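You operate a simulated robot arm through the tools that you are given. There is no shell and no other tool. Be economical: measure what you need, move in short steps, check, and stop when the job is done.

You run a simulated robot arm. Do the job below in one go: nothing can be reset, and whatever is moved stays where it is left.

TASK
Prime the filler: two 10 ml strokes into the steel cup.
Fine: the holder back at LOAD, the cup still in it.

Only the result counts: the job must be done as asked and must still hold three seconds after the hand-in. Knocking over, shifting, dropping, spilling or breaking anything else fails it.

THE ROBOT
A 7-joint arm with a two-finger parallel gripper, fixed in place. Base frame: the origin is at the foot of the arm, x ahead of it, y to its left, z up; the work surface is at about z = 75. Units: cm, degrees, N and s.
With the tool pointing down near the work surface it reaches from about 20 to 68 cm from the base axis. Its first joint turns from -66.0 to 66.0 degrees. Payload 2.4 kg.
The TCP is the grasp point between the finger pads, 3 cm short of the fingertips. In the tool frame z runs along the fingers and y along their closing line. The gripper opens to 9.4 cm. The fingers are 2.8 cm wide and 1 cm thick; the gripper's body (5 by 9.6 cm) begins 5.5 cm behind the TCP.
Orientation is that of the tool frame in the base frame, as a unit quaternion [x, y, z, w]. With the fingers straight down and closing along the base's y, the tool's x points along the base's -x, its y along +y and its z along -z.

THE INTERFACE
- The arm moves only by the tool step_arm. Its argument "moves" is a list of rows, each an object of numbers (a shift or turn left out is 0, a gripper value left out holds the last): "dx", "dy", "dz": the shift along the tool's x, y, z in units of 40 mm (1.0 is 40 mm); "rx", "ry", "rz": the turn, a rotation vector about the tool's x, y, z in units of 4 degrees (1.0 is 4 degrees); "gripper": the closure in counts, from 0 (fully open) to 255 (shut). In form: [{"dx": .., "dy": .., "dz": .., "rx": .., "ry": .., "rz": .., "gripper": ..}, ...]. A call has 1 to 20 rows; each row shifts and turns the commanded pose from where the row before left it, along the tool's axes as they then stand. A call with a number of a shift or a turn outside -1 to 1 is refused whole. Each row takes 0.2 s and may step no farther than 5 cm and 8.6 degrees from the row before; otherwise, or with a gripper value out of range, the whole call is refused. Where a pose cannot be reached the arm comes as near as it can. A force on the tool above 50 N (or 10 N above the force at the start of the call, whichever is more), or a blocked arm, ends the call early, and 0.2 s more pass. Each finger travels about 15.3 cm/s and halts on what it meets, pressing with about 27 N; the grip force reading is that of the motor and also rises with nothing between the fingers. The clock runs only during rows and for 0.2 s after the last one: add rows that do not move to give the fingers time. It gives the time, the measured TCP pose, the force on the tool (base axes), the opening and the grip force at its end, in the units of the frame above (readings bear some noise), with the torque about the TCP (base axes, N m) and any sound that the robot's microphone picked up.
- Cameras (640 x 400 px; columns grow to the right, rows downward): "scene" is fixed at [3.12, 46.62, 144.89]; the picture's right is [-0.82, -0.58, 0.00], its down [-0.30, 0.43, -0.85] and it looks along [0.49, -0.69, -0.53] (base axes); focal length 329 px, centre (320, 200). "wrist" rides on the gripper at [7.6, 1.4, -10.3] in the tool frame; the picture's right is [-0.18, 0.98, 0.00], its down [-0.75, -0.14, -0.64] and it looks along [-0.63, -0.12, 0.77] (tool axes); focal length 243 px, centre (320, 200). There is no depth. A picture from a camera that has moved, and an enlarged one, comes with that camera's place and axes in the base frame and with its lens.
- grab_frame(camera): a new picture of that camera. It takes no simulated time.
- close_up(camera, box): a new picture of the part [left, top, right, bottom] of that camera's present view, enlarged. It takes no simulated time.
- job_done(): hands the job in; it is judged then, once.

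Work in short steps. Places have to be worked out from the pictures, the camera data and where the tool is seen: move nearer, look again, correct. Check each grasp and each placing, and mend what went wrong. You have 120 turns and 84 pictures in all, those below and enlarged ones among them. Open the gripper and draw the arm clear of the work before you hand the job in, unless the task says otherwise; then end with one line.

The tools are called after "Request:" as name(argument=value, ...) on one line, values as JSON. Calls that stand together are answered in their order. step_arm: Moves the arm, as the interface text tells. Its arguments: {"type":"object","properties":{"moves":{"type":"array","items":{"type":"object","properties":{"dx":{"type":"number"},"dy":{"type":"number"},"dz":{"type":"number"},"rx":{"type":"number"},"ry":{"type":"number"},"rz":{"type":"number"},"gripper":{"type":"number"}}}}},"required":["moves"]} The other tools are called the same way: grab_frame (camera) takes a picture; close_up (camera, box) takes an enlarged picture of a part of a camera's view; job_done () hands the job in.

At the start:

```text
t: 0.0
ee_pos: [46.33, -1.86, 125.34]
orientation: [0.0, 1.0, -0.001, 0.0]
contact_force: [0.0, -0.3, -0.1]
torque: [0.01, 0.0, -0.02]
grip_width: 9.4
finger_force: 0.2
```

scene: 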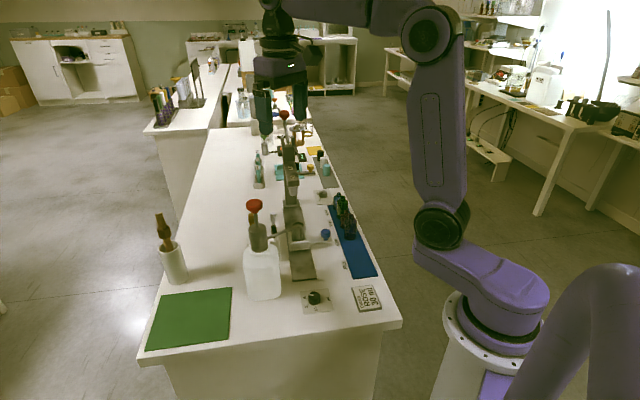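
wrist: 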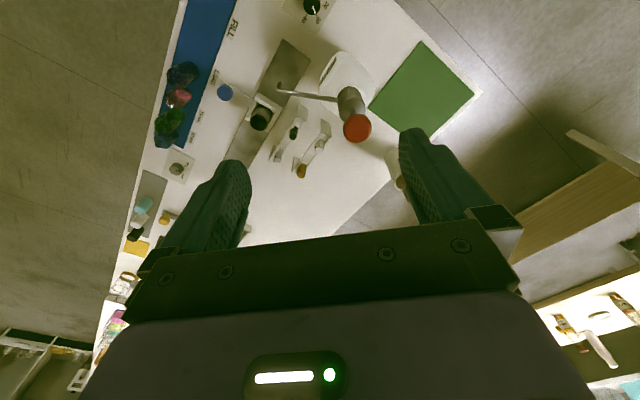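

The first pictures are coarse, so I enlarge the work area in both views to identify the filler, holder, cup and labels.

Request:
close_up(camera="scene", box=[220, 180, 400, 320])

Request:
close_up(camera="scene", box=[230, 90, 350, 190])

Request:
close_up(camera="wrist", box=[90, 0, 410, 200])

```text
2.86 times, centred on (310, 250) of scene
camera zoom: at [3.12, 46.62, 144.89], right [-0.82, -0.58, 0.0], down [-0.3, 0.43, -0.85], along [0.49, -0.69, -0.53], focal length 941 px, centre (349, 57)
```

zoom: 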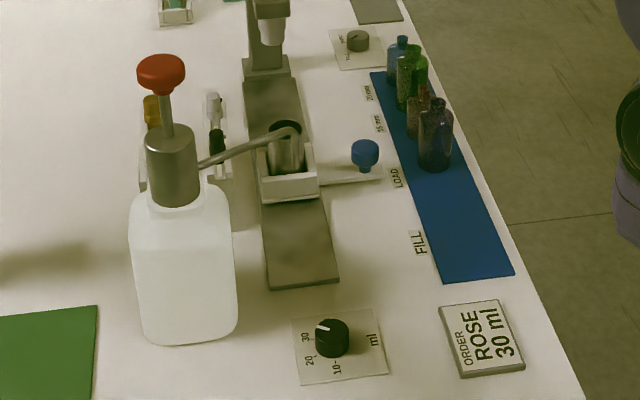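

```text
4.00 times, centred on (290, 140) of scene
camera zoom: at [3.12, 46.62, 144.89], right [-0.82, -0.58, 0.0], down [-0.3, 0.43, -0.85], along [0.49, -0.69, -0.53], focal length 1317 px, centre (440, 440)
```

zoom: 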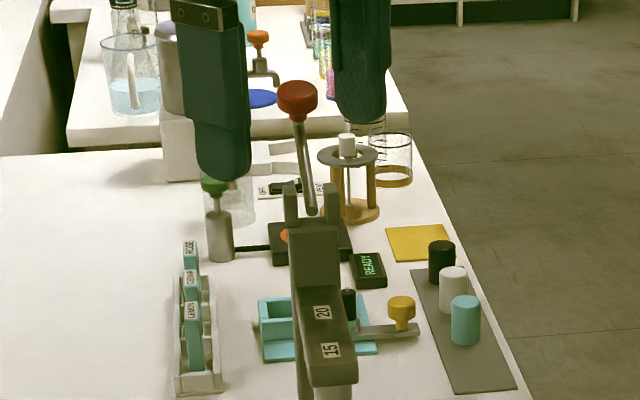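

```text
2.00 times, centred on (250, 100) of wrist
camera zoom: at [38.68, -0.41, 135.42], right [0.18, 0.98, 0.0], down [0.75, -0.14, 0.64], along [0.63, -0.12, -0.77], focal length 485 px, centre (460, 400)
```

zoom: 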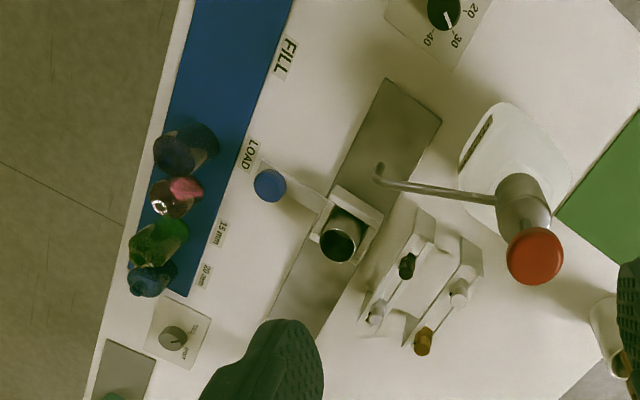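

The pump bottle's red head is near (54, 2, 102), the spout tip near (49, -9.5, 91), and the cup near (56.7, -17, 84) with the holder's blue knob at (50.7, -23.6, 80). The dial is near (39.8, -2.3, 77). I back off in x and come down above the dial to read it.

Request:
step_arm(moves=[{"dx": 0.85}, {"dx": 0.85}, {"dz": 1}, {"dz": 1}, {"dz": 1}, {"dz": 1}, {"dz": 1}, {"dz": 1}, {}])

Request:
grab_frame(camera="wrist")

Request:
close_up(camera="scene", box=[280, 270, 360, 320])

```text
t: 2.0
ee_pos: [39.6, -1.68, 101.21]
orientation: [0.0, 1.0, 0.001, 0.001]
contact_force: [-0.4, 0.4, 0.0]
torque: [-0.01, 0.02, -0.02]
grip_width: 9.39
finger_force: 0.0
```

```text
78 pictures are left
camera wrist: at [31.9, -0.21, 111.41], right [0.18, 0.98, 0.0], down [0.75, -0.14, 0.64], along [0.63, -0.12, -0.77], focal length 243 px, centre (320, 200)
```

wrist: 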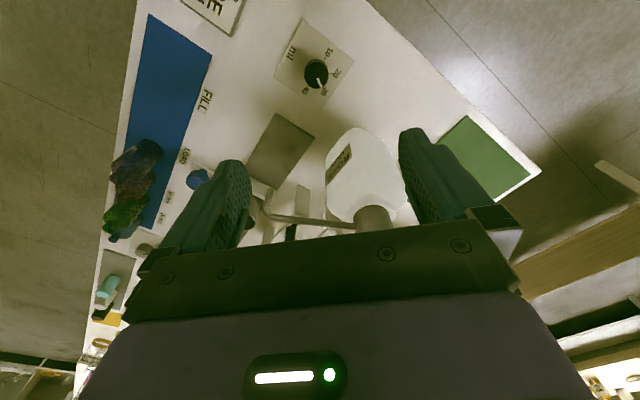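

```text
8.00 times, centred on (320, 295) of scene
camera zoom: at [3.12, 46.62, 144.89], right [-0.82, -0.58, 0.0], down [-0.3, 0.43, -0.85], along [0.49, -0.69, -0.53], focal length 2634 px, centre (320, -560)
```

zoom: 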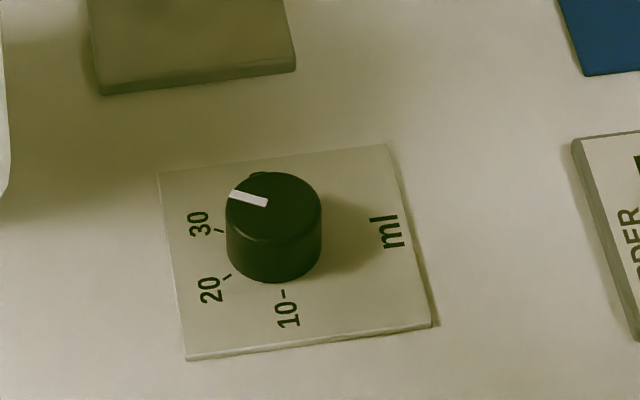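

Request:
close_up(camera="wrist", box=[265, 10, 375, 120])

```text
3.64 times, centred on (320, 65) of wrist
camera zoom: at [31.9, -0.21, 111.41], right [0.18, 0.98, 0.0], down [0.75, -0.14, 0.64], along [0.63, -0.12, -0.77], focal length 882 px, centre (320, 691)
```

zoom: 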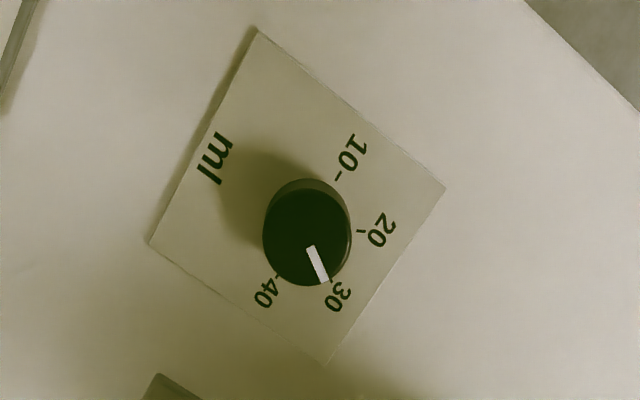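

The pointer stands at 30, with ticks about 60° apart: 10 at 135°, 20 at 75°, 30 at 15° and 40 at -45°. It needs +120° about base z. The knob centre is near (39.5, -2.2), its diameter about 3 and its top near 77.3. I pre-turn the tool +60° (tool z), narrow the gripper and come down to just above it.

Request:
step_arm(moves=[{"dy": -0.13, "gripper": 92}, {"rz": 1}, {"rz": 1}, {"rz": 1}, {"rz": 1}, {"rz": 1}, {"rz": 1}, {"rz": 1}, {"rz": 1}, {"rz": 1}, {"rz": 1}, {"rz": 1}, {"rz": 1}, {"rz": 1}, {"rz": 1}, {"rz": 1}, {"dz": 1}, {"dz": 1}, {"dz": 1}, {}])

Request:
grab_frame(camera="wrist")

Request:
grab_frame(camera="scene")

```text
t: 6.2
ee_pos: [39.46, -2.2, 89.24]
orientation: [0.5, 0.866, -0.001, 0.0]
contact_force: [-0.1, 0.5, -0.8]
torque: [0.02, -0.02, 0.03]
grip_width: 5.99
finger_force: 0.0
```

```text
75 pictures are left
camera wrist: at [36.75, 5.07, 99.29], right [0.94, 0.33, 0.0], down [0.25, -0.72, 0.64], along [0.21, -0.61, -0.77], focal length 243 px, centre (320, 200)
```

wrist: 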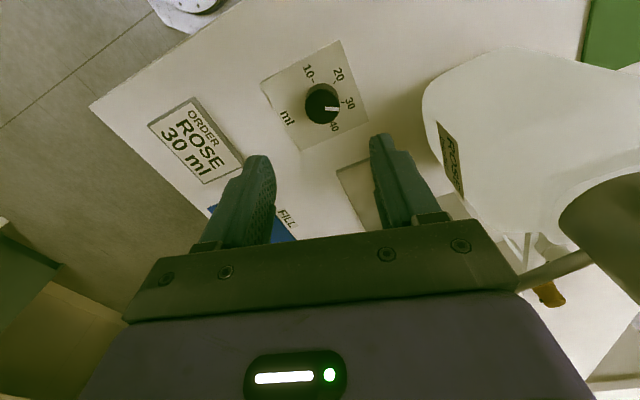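

```text
74 pictures are left
```

scene: 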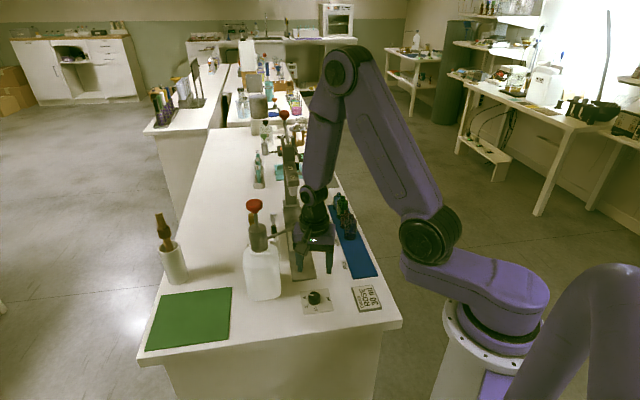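

The view agrees: knob near (39.3, -2.0). I go lower and refine before gripping.

Request:
step_arm(moves=[{"dz": 0.9}, {"dz": 0.6}, {}])

Request:
close_up(camera="wrist", box=[200, 0, 440, 150])

Request:
close_up(camera="scene", box=[265, 230, 375, 320])

```text
t: 7.0
ee_pos: [39.66, -2.36, 83.08]
orientation: [0.5, 0.866, 0.0, 0.0]
contact_force: [0.5, -0.3, -0.1]
torque: [0.01, 0.01, 0.02]
grip_width: 6.02
finger_force: 0.0
```

```text
2.67 times, centred on (320, 75) of wrist
camera zoom: at [36.98, 4.99, 93.25], right [0.94, 0.33, 0.0], down [0.25, -0.72, 0.64], along [0.21, -0.61, -0.77], focal length 647 px, centre (320, 533)
```

zoom: 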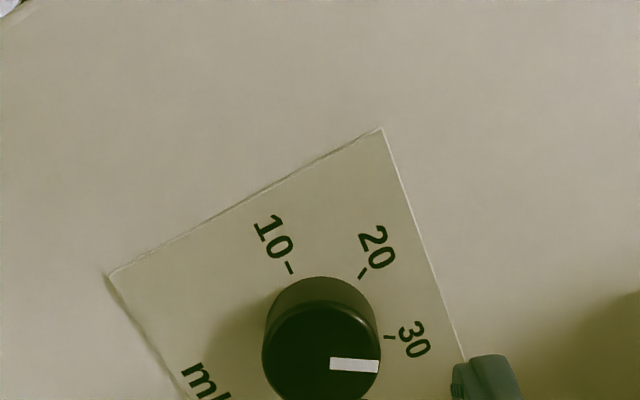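

```text
4.44 times, centred on (320, 275) of scene
camera zoom: at [3.12, 46.62, 144.89], right [-0.82, -0.58, 0.0], down [-0.3, 0.43, -0.85], along [0.49, -0.69, -0.53], focal length 1463 px, centre (320, -133)
```

zoom: 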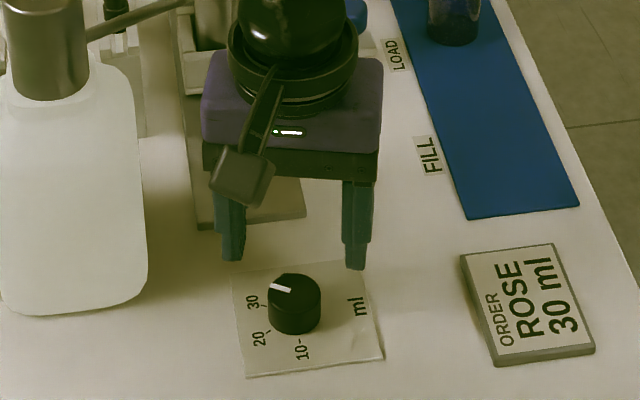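

The knob's centre is at about (39.4, -2.05), so I shift 0.25 cm along tool x, lower to z≈79 and grip.

Request:
step_arm(moves=[{"dx": 0.06, "dz": 0.5}, {"dz": 0.52}, {}, {"gripper": 200}, {"gripper": 200}, {"gripper": 200}, {}])

Request:
close_up(camera="scene", box=[265, 230, 375, 320])

```text
t: 8.6
ee_pos: [39.61, -2.1, 79.2]
orientation: [0.499, 0.867, 0.001, 0.002]
contact_force: [14.8, 9.4, -15.4]
torque: [-0.17, -0.6, 0.03]
grip_width: 3.15
finger_force: 45.2
```

```text
4.44 times, centred on (320, 275) of scene
camera zoom: at [3.17, 46.64, 144.88], right [-0.82, -0.58, 0.0], down [-0.3, 0.43, -0.85], along [0.49, -0.69, -0.53], focal length 1463 px, centre (320, -133)
```

zoom: 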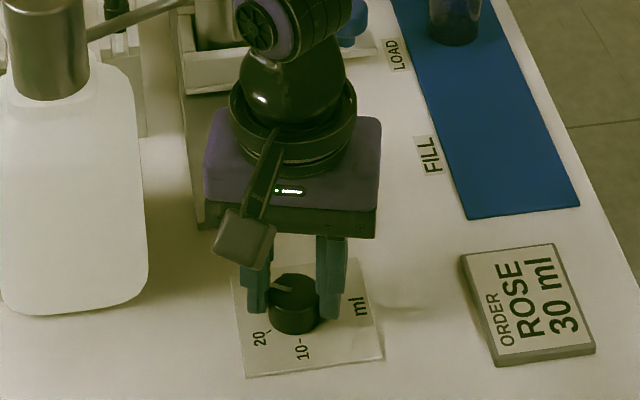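

The grip is on at 3.15 cm. The knob pushes the tool along +y, so I ease about 1.5 mm that way and start turning (tool rz negative).

Request:
step_arm(moves=[{"dy": 0.04}, {"rz": -1}, {"rz": -1}, {"rz": -1}, {"rz": -1}, {"rz": -1}, {}])

Request:
close_up(camera="scene", box=[280, 270, 360, 320])

```text
t: 10.2
ee_pos: [39.61, -2.07, 79.05]
orientation: [0.341, 0.94, 0.001, 0.0]
contact_force: [7.4, -3.6, -31.2]
torque: [-0.14, -0.11, 0.0]
grip_width: 3.15
finger_force: 45.2
```

```text
8.00 times, centred on (320, 295) of scene
camera zoom: at [3.18, 46.61, 144.89], right [-0.82, -0.58, 0.0], down [-0.3, 0.43, -0.85], along [0.49, -0.69, -0.53], focal length 2634 px, centre (320, -560)
```

zoom: 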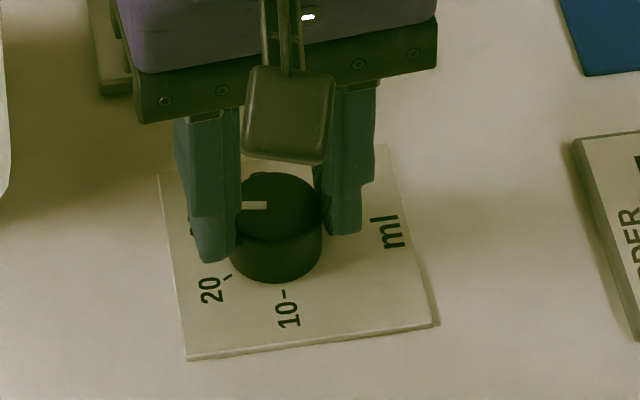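

The pointer follows. There is a -31 N vertical load, so I lift 1 mm to see how it changes.

Request:
step_arm(moves=[{"dz": -0.03}, {}])

```text
t: 10.8
ee_pos: [39.47, -2.09, 79.28]
orientation: [0.342, 0.94, 0.0, -0.001]
contact_force: [4.1, -4.6, -34.3]
torque: [-0.07, -0.07, 0.03]
grip_width: 3.13
finger_force: 45.1
```

Lifting made it slightly worse, so the knob is holding the tool down; I lower a little instead.

Request:
step_arm(moves=[{"dz": 0.06}, {}])

```text
t: 11.4
ee_pos: [39.53, -2.09, 79.22]
orientation: [0.342, 0.94, 0.0, 0.0]
contact_force: [5.6, 51.4, 19.9]
torque: [4.01, -2.6, 0.07]
grip_width: 3.09
finger_force: 43.6
```

That produced contact with the plate, so I raise again by 1 mm.

Request:
step_arm(moves=[{"dz": -0.03}, {}])

Request:
close_up(camera="scene", box=[280, 270, 360, 320])

```text
t: 12.0
ee_pos: [39.6, -2.07, 79.12]
orientation: [0.343, 0.939, 0.0, 0.0]
contact_force: [0.3, -5.8, -20.6]
torque: [-0.77, -0.89, 0.02]
grip_width: 3.13
finger_force: 45.1
```

```text
8.00 times, centred on (320, 295) of scene
camera zoom: at [3.15, 46.61, 144.89], right [-0.82, -0.58, 0.0], down [-0.3, 0.43, -0.85], along [0.49, -0.69, -0.53], focal length 2634 px, centre (320, -560)
```

zoom: 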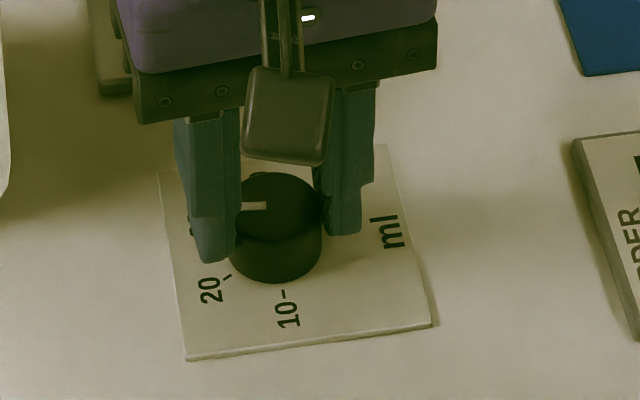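

The load is acceptable again and the knob is intact. I continue turning another 48°.

Request:
step_arm(moves=[{"rz": -1}, {"rz": -1}, {"rz": -1}, {"rz": -1}, {"rz": -1}, {"rz": -1}, {"rz": -1}, {"rz": -1}, {"rz": -1}, {"rz": -1}, {"rz": -1}, {"rz": -1}, {}])

Request:
close_up(camera="scene", box=[280, 270, 360, 320])

```text
t: 14.8
ee_pos: [39.55, -2.21, 79.25]
orientation: [-0.07, 0.998, -0.001, -0.001]
contact_force: [-4.2, -13.2, -37.2]
torque: [-0.28, 0.06, 0.0]
grip_width: 3.12
finger_force: 44.8
```

```text
8.00 times, centred on (320, 295) of scene
camera zoom: at [3.16, 46.58, 144.9], right [-0.82, -0.58, 0.0], down [-0.3, 0.43, -0.85], along [0.49, -0.69, -0.53], focal length 2634 px, centre (320, -560)
```

zoom: 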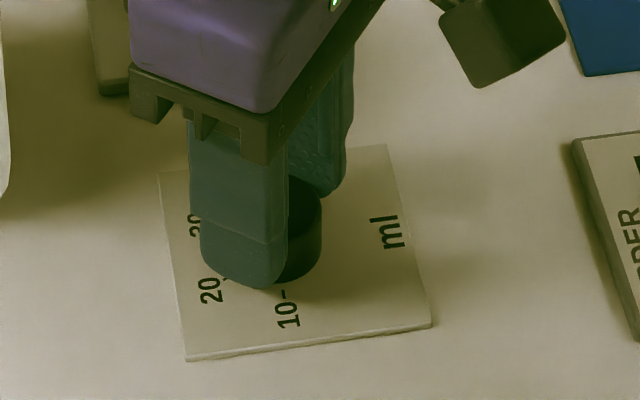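

Turned 68° so far with 52° left; the forces are moderate, so I keep going.

Request:
step_arm(moves=[{"rz": -1, "dz": 0.01}, {"rz": -1}, {"rz": -1}, {"rz": -1}, {"rz": -1}, {"rz": -1}, {"rz": -1}, {"rz": -1}, {"rz": -1}, {"rz": -1}, {"rz": -1}, {"rz": -1}, {"rz": -1}, {}])

Request:
close_up(camera="scene", box=[280, 270, 360, 320])

```text
t: 17.8
ee_pos: [39.57, -2.03, 79.17]
orientation: [-0.501, 0.865, 0.0, 0.002]
contact_force: [-1.0, -3.4, 16.9]
torque: [-0.24, 0.3, -0.77]
grip_width: 3.16
finger_force: 44.7
```

```text
8.00 times, centred on (320, 295) of scene
camera zoom: at [3.09, 46.61, 144.89], right [-0.82, -0.58, 0.0], down [-0.3, 0.43, -0.85], along [0.49, -0.69, -0.53], focal length 2634 px, centre (320, -560)
```

zoom: 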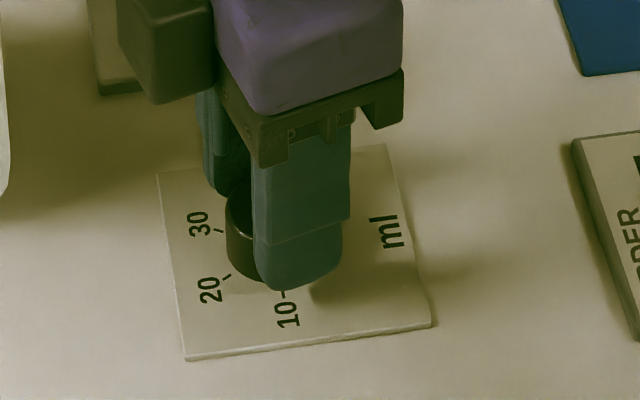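

The full 120° is done and torque about z appears, possibly the stop at 10. I open, lift and check the pointer.

Request:
step_arm(moves=[{"gripper": 92}, {}, {"dz": -0.8}, {"dz": -1}, {"dz": -1}, {}])

Request:
close_up(camera="scene", box=[280, 270, 360, 320])

Request:
close_up(camera="wrist", box=[200, 0, 440, 150])

```text
t: 19.2
ee_pos: [39.65, -2.15, 90.25]
orientation: [-0.5, 0.866, 0.0, 0.0]
contact_force: [0.2, 0.4, 0.5]
torque: [-0.03, -0.02, 0.02]
grip_width: 6.03
finger_force: 0.1
```

```text
8.00 times, centred on (320, 295) of scene
camera zoom: at [3.12, 46.62, 144.89], right [-0.82, -0.58, 0.0], down [-0.3, 0.43, -0.85], along [0.49, -0.69, -0.53], focal length 2634 px, centre (320, -560)
```

zoom: 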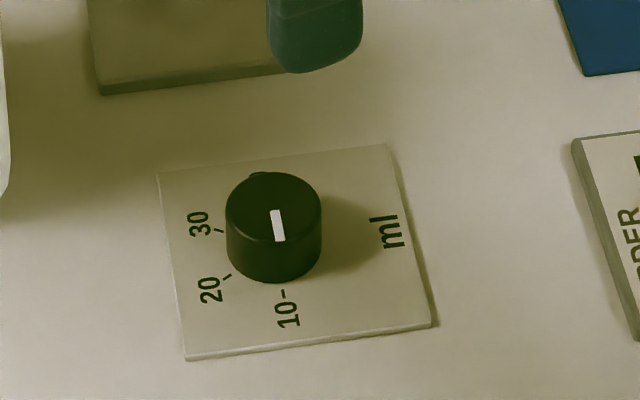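

```text
2.67 times, centred on (320, 75) of wrist
camera zoom: at [34.52, -7.9, 100.4], right [-0.76, 0.65, 0.0], down [0.5, 0.58, 0.64], along [0.42, 0.49, -0.77], focal length 647 px, centre (320, 533)
```

zoom: 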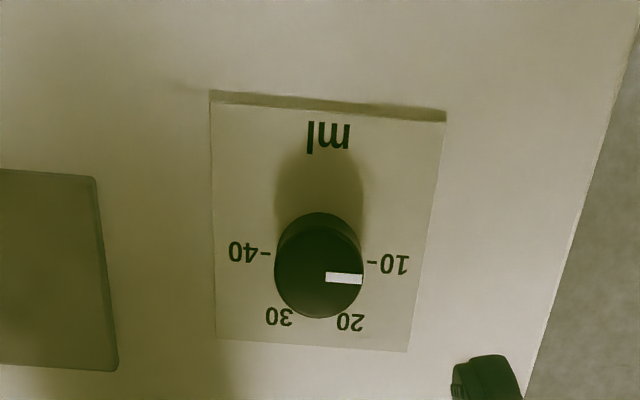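

The dial reads 10. Next I turn the tool to -45° so the fingers close along the rail, and travel parallel to the rail to above the blue knob.

Request:
step_arm(moves=[{"rz": 0.9375}, {"rz": 0.9375}, {"rz": 0.9375}, {"rz": 0.9375}, {"dx": 0.9}, {"dx": 0.93}, {"dy": -1}, {"dy": -1}, {"dy": -1}, {"dy": -1}, {"dy": -1}, {}])

Request:
grab_frame(camera="wrist")

Request:
close_up(camera="scene", box=[240, 150, 400, 290])

```text
t: 21.8
ee_pos: [48.44, -21.38, 90.43]
orientation: [-0.382, 0.924, -0.001, 0.0]
contact_force: [-0.2, 0.0, 0.6]
torque: [0.02, -0.02, -0.02]
grip_width: 6.0
finger_force: 0.1
```

```text
64 pictures are left
camera wrist: at [42.08, -25.66, 100.52], right [-0.56, 0.83, 0.0], down [0.63, 0.43, 0.64], along [0.53, 0.36, -0.77], focal length 243 px, centre (320, 200)
```

wrist: 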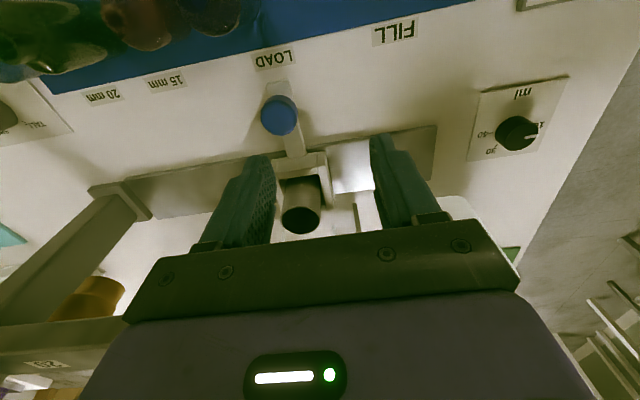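

```text
2.86 times, centred on (320, 220) of scene
camera zoom: at [3.12, 46.62, 144.89], right [-0.82, -0.58, 0.0], down [-0.3, 0.43, -0.85], along [0.49, -0.69, -0.53], focal length 941 px, centre (320, 143)
```

zoom: 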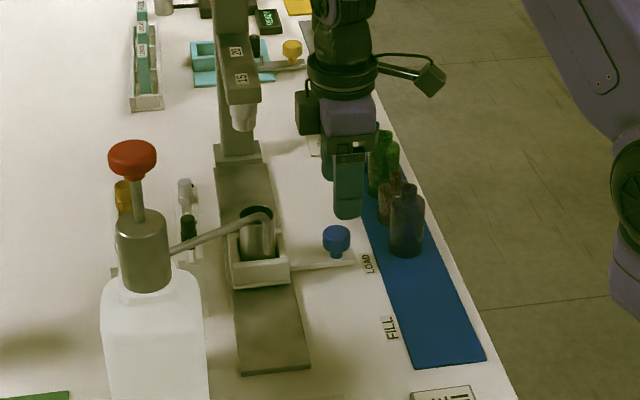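

The blue knob is near (50.55, -23.95) with its top at about 79.6. The dark bottle beside it reaches about 85.7 and will be under the wrist camera, so I will grip high. I move over the knob, come down to 84 and check.

Request:
step_arm(moves=[{"dy": -0.83, "dx": 0.08}, {"dz": 0.8}, {"dz": 0.8}, {}])

Request:
grab_frame(camera="wrist")

Request:
close_up(camera="scene", box=[300, 170, 380, 240])

```text
t: 22.8
ee_pos: [50.82, -23.91, 83.81]
orientation: [-0.382, 0.924, 0.0, 0.001]
contact_force: [0.6, -0.5, 0.1]
torque: [0.0, 0.02, -0.05]
grip_width: 6.0
finger_force: 0.1
```

```text
62 pictures are left
camera wrist: at [44.2, -28.26, 93.9], right [-0.56, 0.83, 0.0], down [0.63, 0.43, 0.64], along [0.53, 0.36, -0.77], focal length 243 px, centre (320, 200)
```

wrist: 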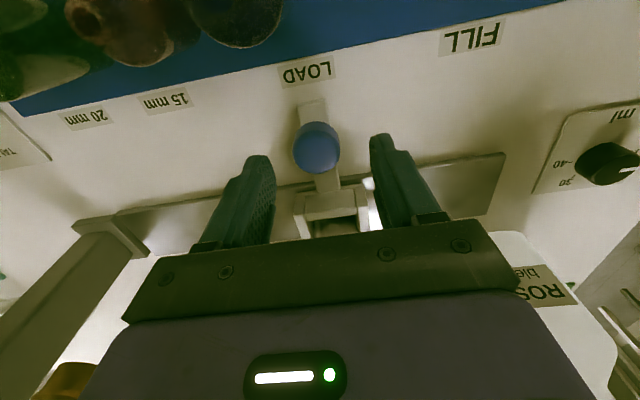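

```text
5.71 times, centred on (340, 205) of scene
camera zoom: at [3.12, 46.62, 144.89], right [-0.82, -0.58, 0.0], down [-0.3, 0.43, -0.85], along [0.49, -0.69, -0.53], focal length 1881 px, centre (206, 171)
```

zoom: 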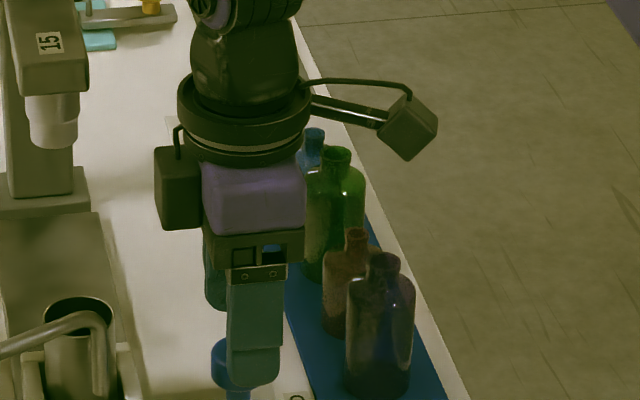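

The knob at (50.7, -24.1) is centred between the fingers. I lower to z≈80.2 and grip.

Request:
step_arm(moves=[{"dz": 0.5, "dx": 0.05}, {"dz": 0.4}, {}, {"gripper": 220}, {}, {}, {}])

Request:
close_up(camera="scene", box=[280, 170, 380, 250])

Request:
grab_frame(camera="wrist")

```text
t: 24.4
ee_pos: [50.53, -24.02, 80.32]
orientation: [-0.383, 0.924, 0.0, 0.0]
contact_force: [2.5, -0.5, -4.8]
torque: [0.02, -0.32, -0.02]
grip_width: 3.09
finger_force: 44.5
```

```text
5.00 times, centred on (330, 210) of scene
camera zoom: at [3.13, 46.61, 144.89], right [-0.82, -0.58, 0.0], down [-0.3, 0.43, -0.85], along [0.49, -0.69, -0.53], focal length 1646 px, centre (270, 150)
```

zoom: 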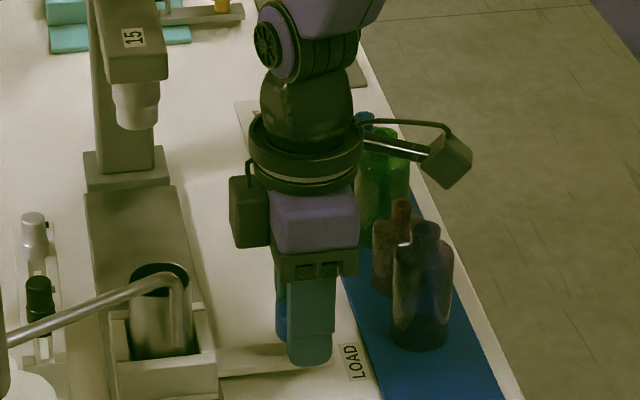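

```text
59 pictures are left
camera wrist: at [44.05, -28.38, 90.44], right [-0.56, 0.83, 0.0], down [0.63, 0.43, 0.64], along [0.53, 0.36, -0.77], focal length 243 px, centre (320, 200)
```

wrist: 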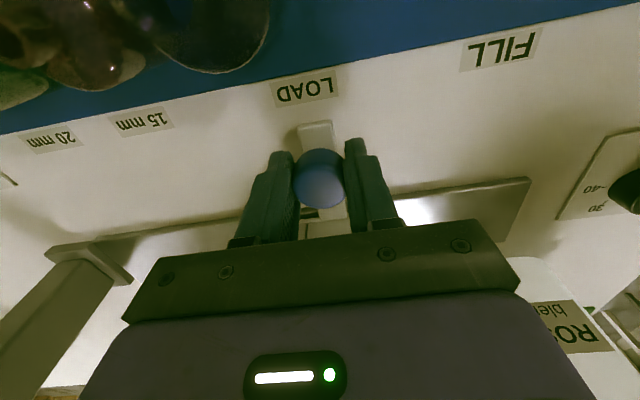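

The knob is gripped. The FILL and LOAD labels are about 11 cm apart along the tool's +y. I slide slowly 8 cm and check.

Request:
step_arm(moves=[{"dy": 0.05}, {"dy": 0.1}, {"dy": 0.15}, {"dy": 0.2}, {"dy": 0.2}, {"dy": 0.2}, {"dy": 0.2}, {"dy": 0.2}, {"dy": 0.2}, {"dy": 0.2}, {"dy": 0.15}, {"dy": 0.1}, {"dy": 0.05}, {}])

Request:
close_up(camera="scene", box=[240, 200, 380, 300])

Request:
grab_frame(camera="wrist")

```text
t: 27.4
ee_pos: [44.86, -18.44, 80.32]
orientation: [-0.383, 0.924, 0.0, 0.001]
contact_force: [11.6, 11.8, -33.8]
torque: [0.16, -0.22, 0.01]
grip_width: 3.1
finger_force: 45.4
```

```text
4.00 times, centred on (310, 250) of scene
camera zoom: at [3.2, 46.62, 144.88], right [-0.82, -0.58, 0.0], down [-0.3, 0.43, -0.85], along [0.49, -0.69, -0.53], focal length 1317 px, centre (360, 0)
```

zoom: 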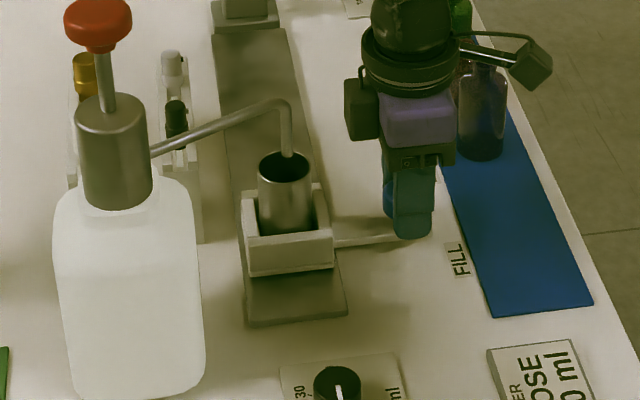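

```text
57 pictures are left
camera wrist: at [38.45, -22.8, 90.48], right [-0.57, 0.82, 0.0], down [0.63, 0.43, 0.64], along [0.53, 0.36, -0.77], focal length 243 px, centre (320, 200)
```

wrist: 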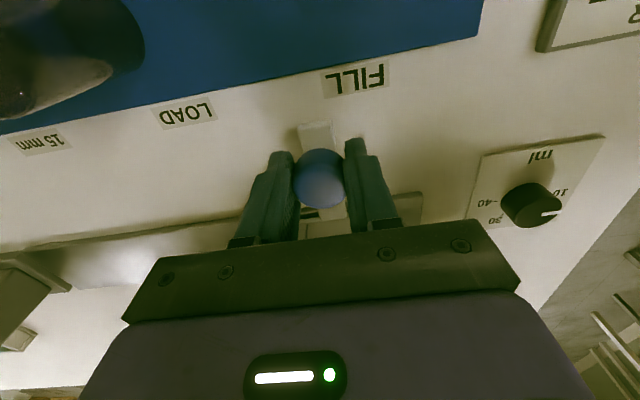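

The holder slides well, and the FILL label still needs about 3 cm more. I continue 2.9 cm.

Request:
step_arm(moves=[{"dy": 0.05, "dz": 0.01}, {"dy": 0.1}, {"dy": 0.15}, {"dy": 0.15}, {"dy": 0.15}, {"dy": 0.1}, {"dy": 0.05}, {}])

Request:
close_up(camera="scene", box=[240, 200, 380, 300])

Request:
grab_frame(camera="wrist")

```text
t: 29.2
ee_pos: [42.85, -16.42, 80.42]
orientation: [-0.382, 0.924, -0.002, 0.002]
contact_force: [11.9, -5.1, -3.9]
torque: [-0.22, -0.15, 0.17]
grip_width: 3.1
finger_force: 45.0
```

```text
4.00 times, centred on (310, 250) of scene
camera zoom: at [3.15, 46.61, 144.89], right [-0.82, -0.58, 0.0], down [-0.3, 0.43, -0.85], along [0.49, -0.69, -0.53], focal length 1317 px, centre (360, 0)
```

zoom: 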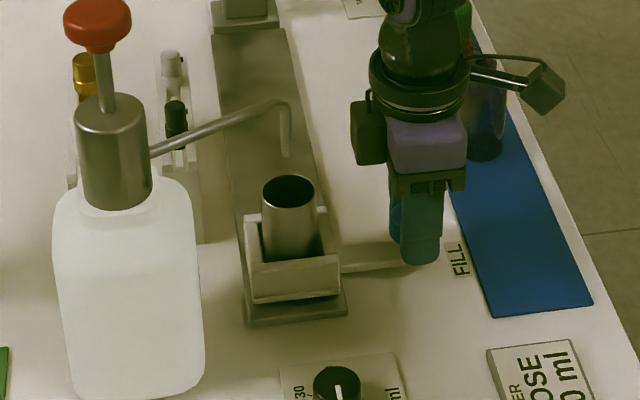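

```text
55 pictures are left
camera wrist: at [36.37, -20.78, 90.47], right [-0.56, 0.83, 0.0], down [0.63, 0.43, 0.64], along [0.53, 0.36, -0.76], focal length 243 px, centre (320, 200)
```

wrist: 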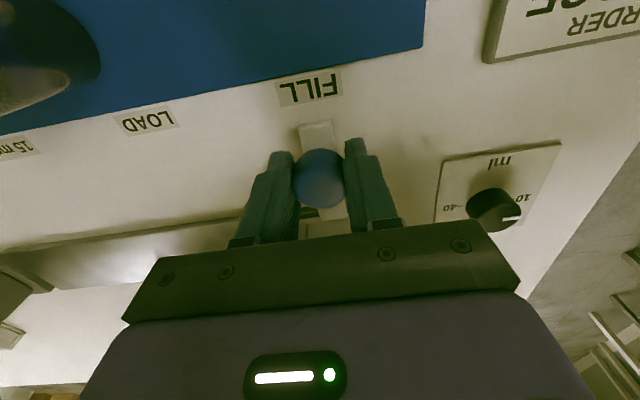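

The cup centre is now at (49, -9.1) under the spout tip at (49.05, -9.2), and the handle lines up with FILL. I release and lift.

Request:
step_arm(moves=[{"gripper": 92}, {}, {}, {"dz": -0.9}, {"dz": -1}, {"dz": -1}, {}])

Request:
close_up(camera="scene", box=[220, 170, 380, 300])

Request:
grab_frame(camera="wrist")

```text
t: 30.8
ee_pos: [42.79, -16.18, 91.97]
orientation: [-0.383, 0.924, 0.001, 0.001]
contact_force: [-1.2, 1.3, 0.2]
torque: [0.0, -0.02, 0.01]
grip_width: 5.99
finger_force: 0.1
```

```text
3.08 times, centred on (300, 235) of scene
camera zoom: at [3.12, 46.62, 144.89], right [-0.82, -0.58, 0.0], down [-0.3, 0.43, -0.85], along [0.49, -0.69, -0.53], focal length 1013 px, centre (382, 92)
```

zoom: 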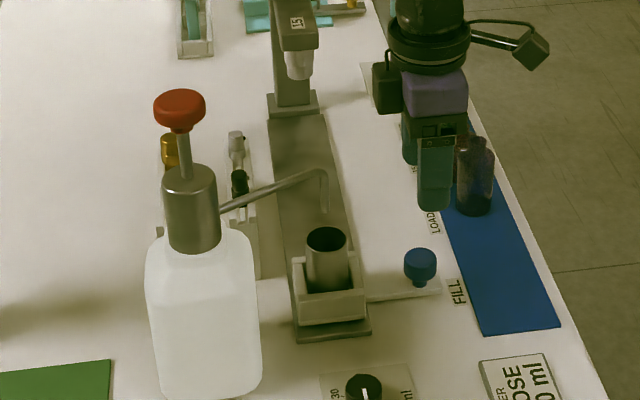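

```text
53 pictures are left
camera wrist: at [36.36, -20.59, 102.02], right [-0.56, 0.83, 0.0], down [0.63, 0.43, 0.64], along [0.53, 0.36, -0.77], focal length 243 px, centre (320, 200)
```

wrist: 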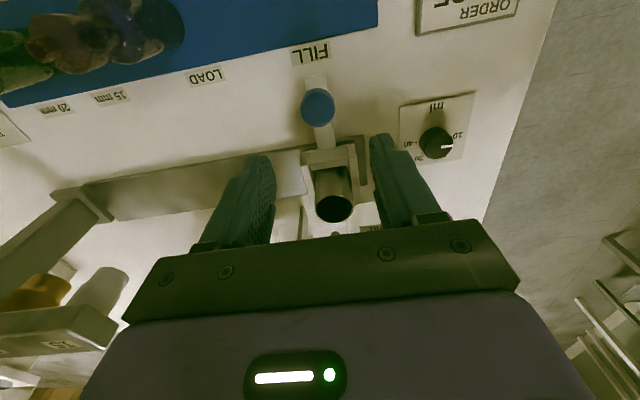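

The holder sits at FILL with the cup upright. I lift to about z 112, square up the tool, and close the gripper on the way to the pump head.

Request:
step_arm(moves=[{"dz": -1}, {"dz": -1}, {"dz": -1}, {"dz": -1}, {"dz": -1}, {"rz": 1, "gripper": 255}, {"rz": 1}, {"rz": 1}, {"rz": 1}, {"rz": 1}, {"rz": 1}, {"rz": 1}, {"rz": 1}, {"rz": 1}, {"rz": 1}, {"rz": 1}, {"rz": 0.25}, {}])

Request:
step_arm(moves=[{"dy": 1}, {"dy": 1}, {"dy": 1}, {"dy": 0.75}, {}])

Request:
grab_frame(camera="wrist")

Request:
grab_frame(camera="scene")

```text
t: 34.6
ee_pos: [42.86, -16.35, 111.94]
orientation: [0.0, 1.0, 0.0, 0.0]
contact_force: [0.2, 0.1, 0.0]
torque: [0.02, -0.01, -0.03]
grip_width: 0.0
finger_force: 26.9
```

```text
t: 35.8
ee_pos: [42.83, -1.3, 112.06]
orientation: [-0.001, 1.0, 0.0, 0.0]
contact_force: [0.0, -0.5, 0.2]
torque: [-0.01, -0.04, -0.01]
grip_width: 0.02
finger_force: 26.8
```

```text
52 pictures are left
camera wrist: at [35.18, 0.16, 122.1], right [0.18, 0.98, 0.0], down [0.75, -0.14, 0.64], along [0.63, -0.12, -0.77], focal length 243 px, centre (320, 200)
```

wrist: 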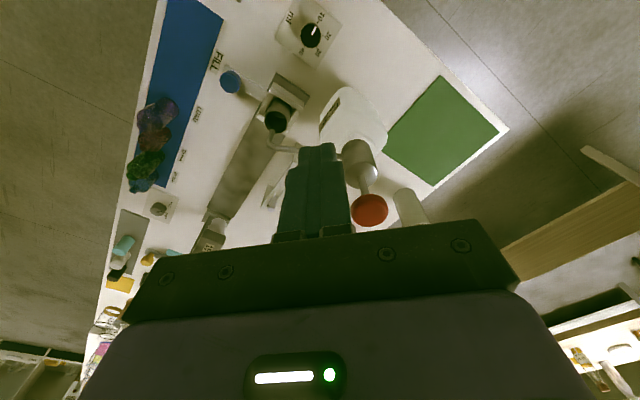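

```text
51 pictures are left
```

scene: 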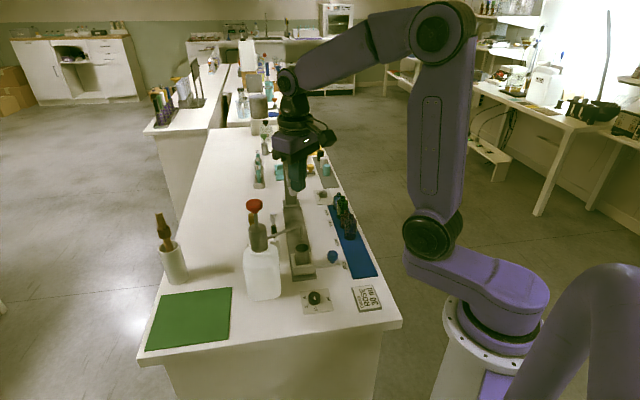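

The knob is at about (54, 2.0), top near 102. I move above it with the tips about 1.5 cm clear.

Request:
step_arm(moves=[{"dx": -0.93, "dy": 0.275}, {"dx": -0.93, "dy": 0.275}, {"dx": -0.93, "dy": 0.275}, {"dz": 0.6}, {"dz": 0.6}, {}])

Request:
close_up(camera="scene", box=[200, 130, 360, 250])

Request:
grab_frame(camera="wrist")

```text
t: 37.2
ee_pos: [53.94, 2.06, 107.16]
orientation: [0.0, 1.0, 0.001, 0.0]
contact_force: [0.3, -0.3, -0.2]
torque: [-0.02, 0.02, -0.01]
grip_width: 0.01
finger_force: 26.9
```

```text
3.33 times, centred on (280, 190) of scene
camera zoom: at [3.12, 46.62, 144.89], right [-0.82, -0.58, 0.0], down [-0.3, 0.43, -0.85], along [0.49, -0.69, -0.53], focal length 1097 px, centre (453, 233)
```

zoom: 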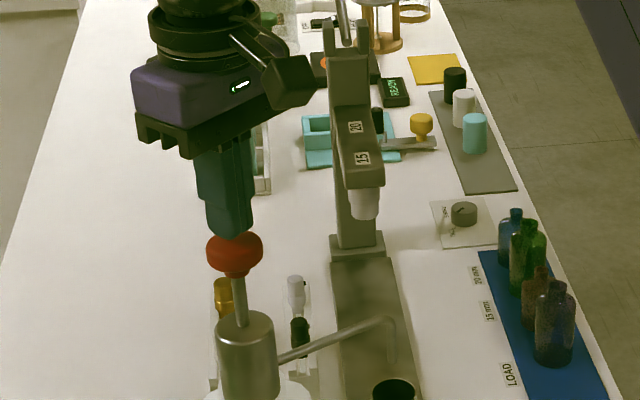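

```text
49 pictures are left
camera wrist: at [46.26, 3.42, 117.27], right [0.18, 0.98, 0.0], down [0.75, -0.14, 0.64], along [0.63, -0.12, -0.77], focal length 243 px, centre (320, 200)
```

wrist: 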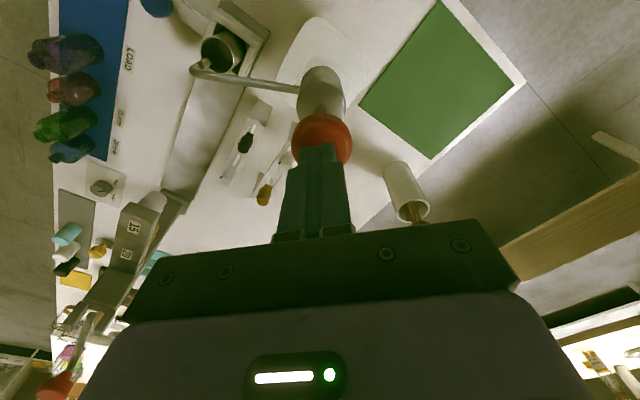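

The tips sit over the knob. I lower gently to make contact and feel the plunger's force.

Request:
step_arm(moves=[{"dz": 0.1}, {"dz": 0.1}, {"dz": 0.1}, {"dz": 0.1}, {"dz": 0.1}, {}])

Request:
close_up(camera="scene", box=[210, 170, 330, 270])

```text
t: 38.6
ee_pos: [53.93, 2.07, 105.37]
orientation: [0.0, 1.0, 0.0, 0.002]
contact_force: [-16.2, 0.2, 46.2]
torque: [0.06, 0.52, 0.09]
grip_width: 0.01
finger_force: 26.9
```

```text
4.00 times, centred on (270, 220) of scene
camera zoom: at [2.99, 46.62, 144.89], right [-0.82, -0.58, 0.0], down [-0.3, 0.43, -0.85], along [0.49, -0.69, -0.53], focal length 1317 px, centre (520, 120)
```

zoom: 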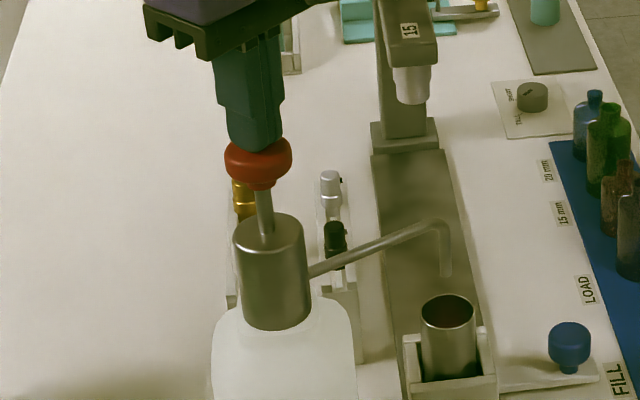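

Contact was made at TCP z≈105.4 with 46 N. I wait in place to see whether the force relaxes as the plunger sinks.

Request:
step_arm(moves=[{}, {}, {}])

```text
t: 39.4
ee_pos: [53.96, 1.95, 105.48]
orientation: [0.0, 1.0, 0.001, 0.003]
contact_force: [-13.4, 0.8, 46.9]
torque: [0.09, 0.51, 0.04]
grip_width: 0.0
finger_force: 26.7
```

The knob appears to have sunk about 1 cm already; the dial probably limits the stroke to 1 cm for 10 ml. I look closely at the pump and the cup.

Request:
close_up(camera="scene", box=[225, 190, 295, 240])

Request:
close_up(camera="scene", box=[285, 220, 345, 270])

Request:
grab_frame(camera="wrist")

```text
8.00 times, centred on (260, 215) of scene
camera zoom: at [2.99, 46.62, 144.89], right [-0.82, -0.58, 0.0], down [-0.3, 0.43, -0.85], along [0.49, -0.69, -0.53], focal length 2634 px, centre (800, 80)
```

zoom: 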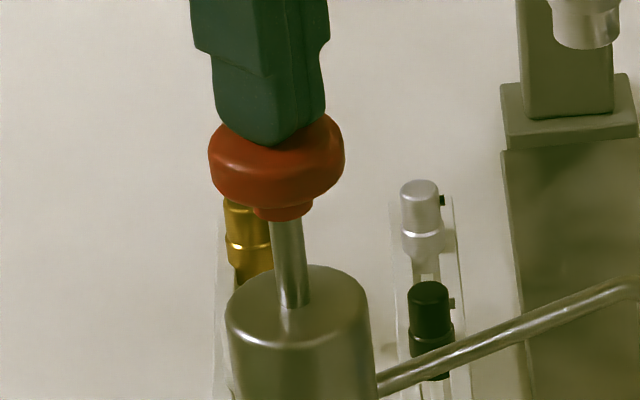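

```text
8.00 times, centred on (315, 245) of scene
camera zoom: at [2.99, 46.62, 144.89], right [-0.82, -0.58, 0.0], down [-0.3, 0.43, -0.85], along [0.49, -0.69, -0.53], focal length 2634 px, centre (360, -160)
```

zoom: 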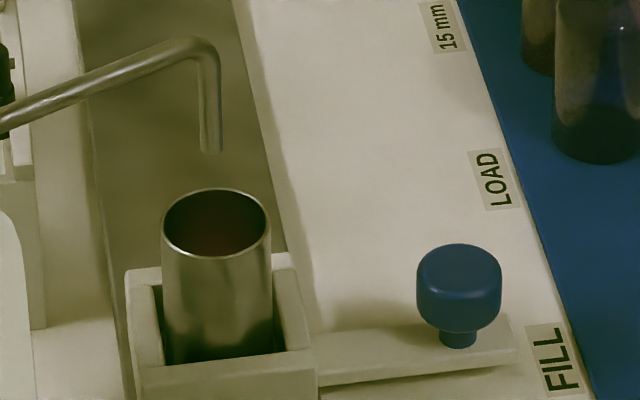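

```text
45 pictures are left
camera wrist: at [46.15, 3.4, 115.49], right [0.18, 0.98, 0.0], down [0.75, -0.14, 0.65], along [0.64, -0.12, -0.76], focal length 243 px, centre (320, 200)
```

wrist: 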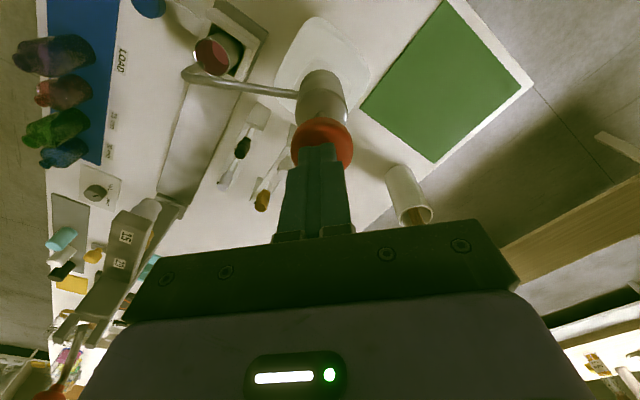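

Red liquid is in the cup, so the stroke delivered. I nudge down slightly more to confirm it's the hard stop.

Request:
step_arm(moves=[{"dz": 0.015}, {}])

```text
t: 40.0
ee_pos: [53.83, 2.03, 105.43]
orientation: [0.0, 1.0, 0.001, 0.003]
contact_force: [-14.9, 0.0, 50.6]
torque: [0.01, 0.54, 0.06]
grip_width: 0.0
finger_force: 27.0
```

Position unchanged while force rose, so this is the hard stop. I lift clear to let the plunger return.

Request:
step_arm(moves=[{"dz": -0.2}, {"dz": -0.2}, {"dz": -0.3}, {}, {}, {}])

Request:
close_up(camera="scene", box=[225, 180, 345, 270])

```text
t: 41.4
ee_pos: [54.09, 1.83, 107.79]
orientation: [0.0, 1.0, 0.0, 0.0]
contact_force: [0.5, -0.1, 0.3]
torque: [0.0, 0.0, 0.02]
grip_width: 0.01
finger_force: 27.1
```

```text
4.44 times, centred on (285, 225) of scene
camera zoom: at [3.12, 46.62, 144.89], right [-0.82, -0.58, 0.0], down [-0.3, 0.43, -0.85], along [0.49, -0.69, -0.53], focal length 1463 px, centre (476, 89)
```

zoom: 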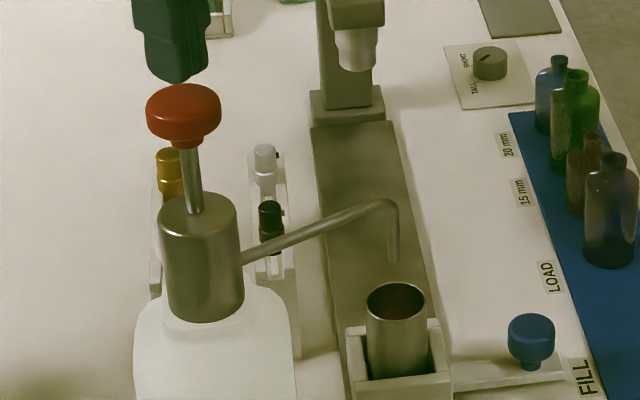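

The plunger is fully back up. Second stroke, to the same depth.

Request:
step_arm(moves=[{"dz": 0.2}, {"dz": 0.1}, {"dz": 0.1}, {"dz": 0.1}, {"dz": 0.1}, {"dz": 0.09}, {}, {}])

Request:
close_up(camera="scene", box=[225, 180, 345, 270])

```text
t: 43.0
ee_pos: [54.05, 2.0, 105.61]
orientation: [0.0, 1.0, 0.0, 0.004]
contact_force: [-5.0, 0.2, 16.1]
torque: [-0.01, 0.25, 0.04]
grip_width: 0.02
finger_force: 27.1
stopped in row 7: the force on the tool passed its limit at 52 N (the readings are from after the stop); the commanded pose is now the measured one
```

```text
4.44 times, centred on (285, 225) of scene
camera zoom: at [3.08, 46.62, 144.89], right [-0.82, -0.58, 0.0], down [-0.3, 0.43, -0.85], along [0.49, -0.69, -0.53], focal length 1463 px, centre (476, 89)
```

zoom: 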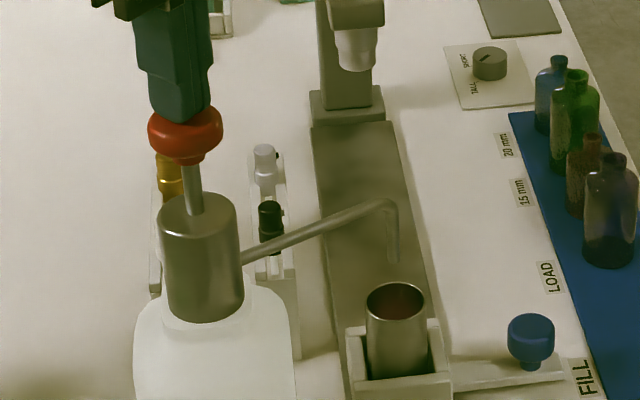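

The force reached 52 N at the end of the travel, the same stop as before, so the stroke is complete. I lift clear and check the plunger and cup.

Request:
step_arm(moves=[{"dz": -0.3}, {"dz": -0.5}, {"dz": -0.8}, {}, {}])

Request:
close_up(camera="scene", box=[225, 180, 345, 270])

Request:
close_up(camera="wrist", box=[160, 0, 400, 150])

```text
t: 44.2
ee_pos: [53.93, 1.95, 111.82]
orientation: [0.0, 1.0, 0.0, 0.002]
contact_force: [-0.3, 0.3, 0.7]
torque: [0.02, 0.0, 0.0]
grip_width: 0.01
finger_force: 26.6
```

```text
4.44 times, centred on (285, 225) of scene
camera zoom: at [3.12, 46.62, 144.89], right [-0.82, -0.58, 0.0], down [-0.3, 0.43, -0.85], along [0.49, -0.69, -0.53], focal length 1463 px, centre (476, 89)
```

zoom: 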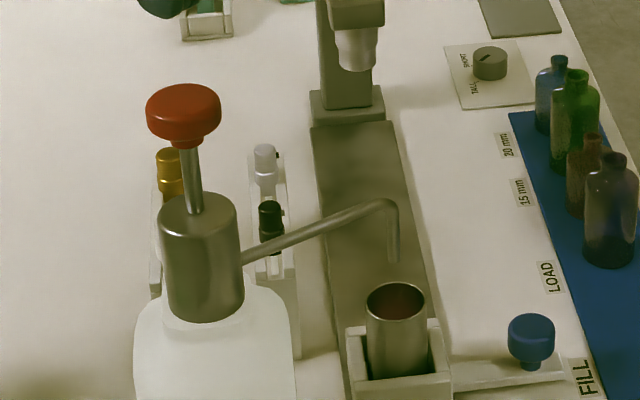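

```text
2.67 times, centred on (280, 75) of wrist
camera zoom: at [46.15, 3.47, 121.94], right [0.18, 0.98, 0.0], down [0.75, -0.14, 0.65], along [0.63, -0.12, -0.76], focal length 647 px, centre (427, 533)
```

zoom: 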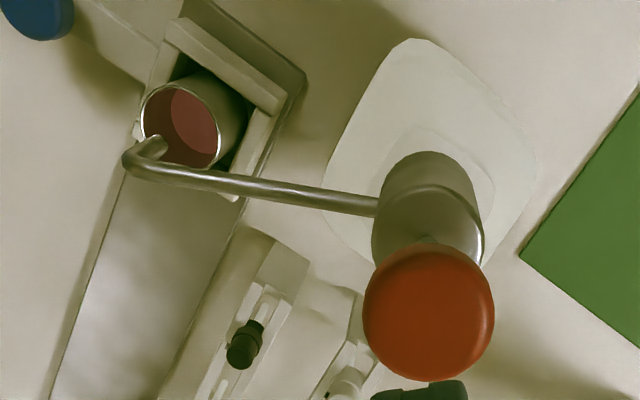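

The plunger is back up and the liquid is visible. I compare the cup level at the same zoom as after stroke one.

Request:
close_up(camera="scene", box=[285, 220, 345, 270])

```text
8.00 times, centred on (315, 245) of scene
camera zoom: at [3.12, 46.62, 144.89], right [-0.82, -0.58, 0.0], down [-0.3, 0.43, -0.85], along [0.49, -0.69, -0.53], focal length 2634 px, centre (360, -160)
```

zoom: 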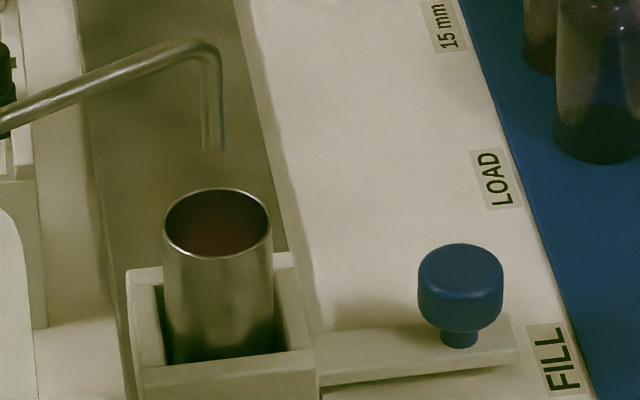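

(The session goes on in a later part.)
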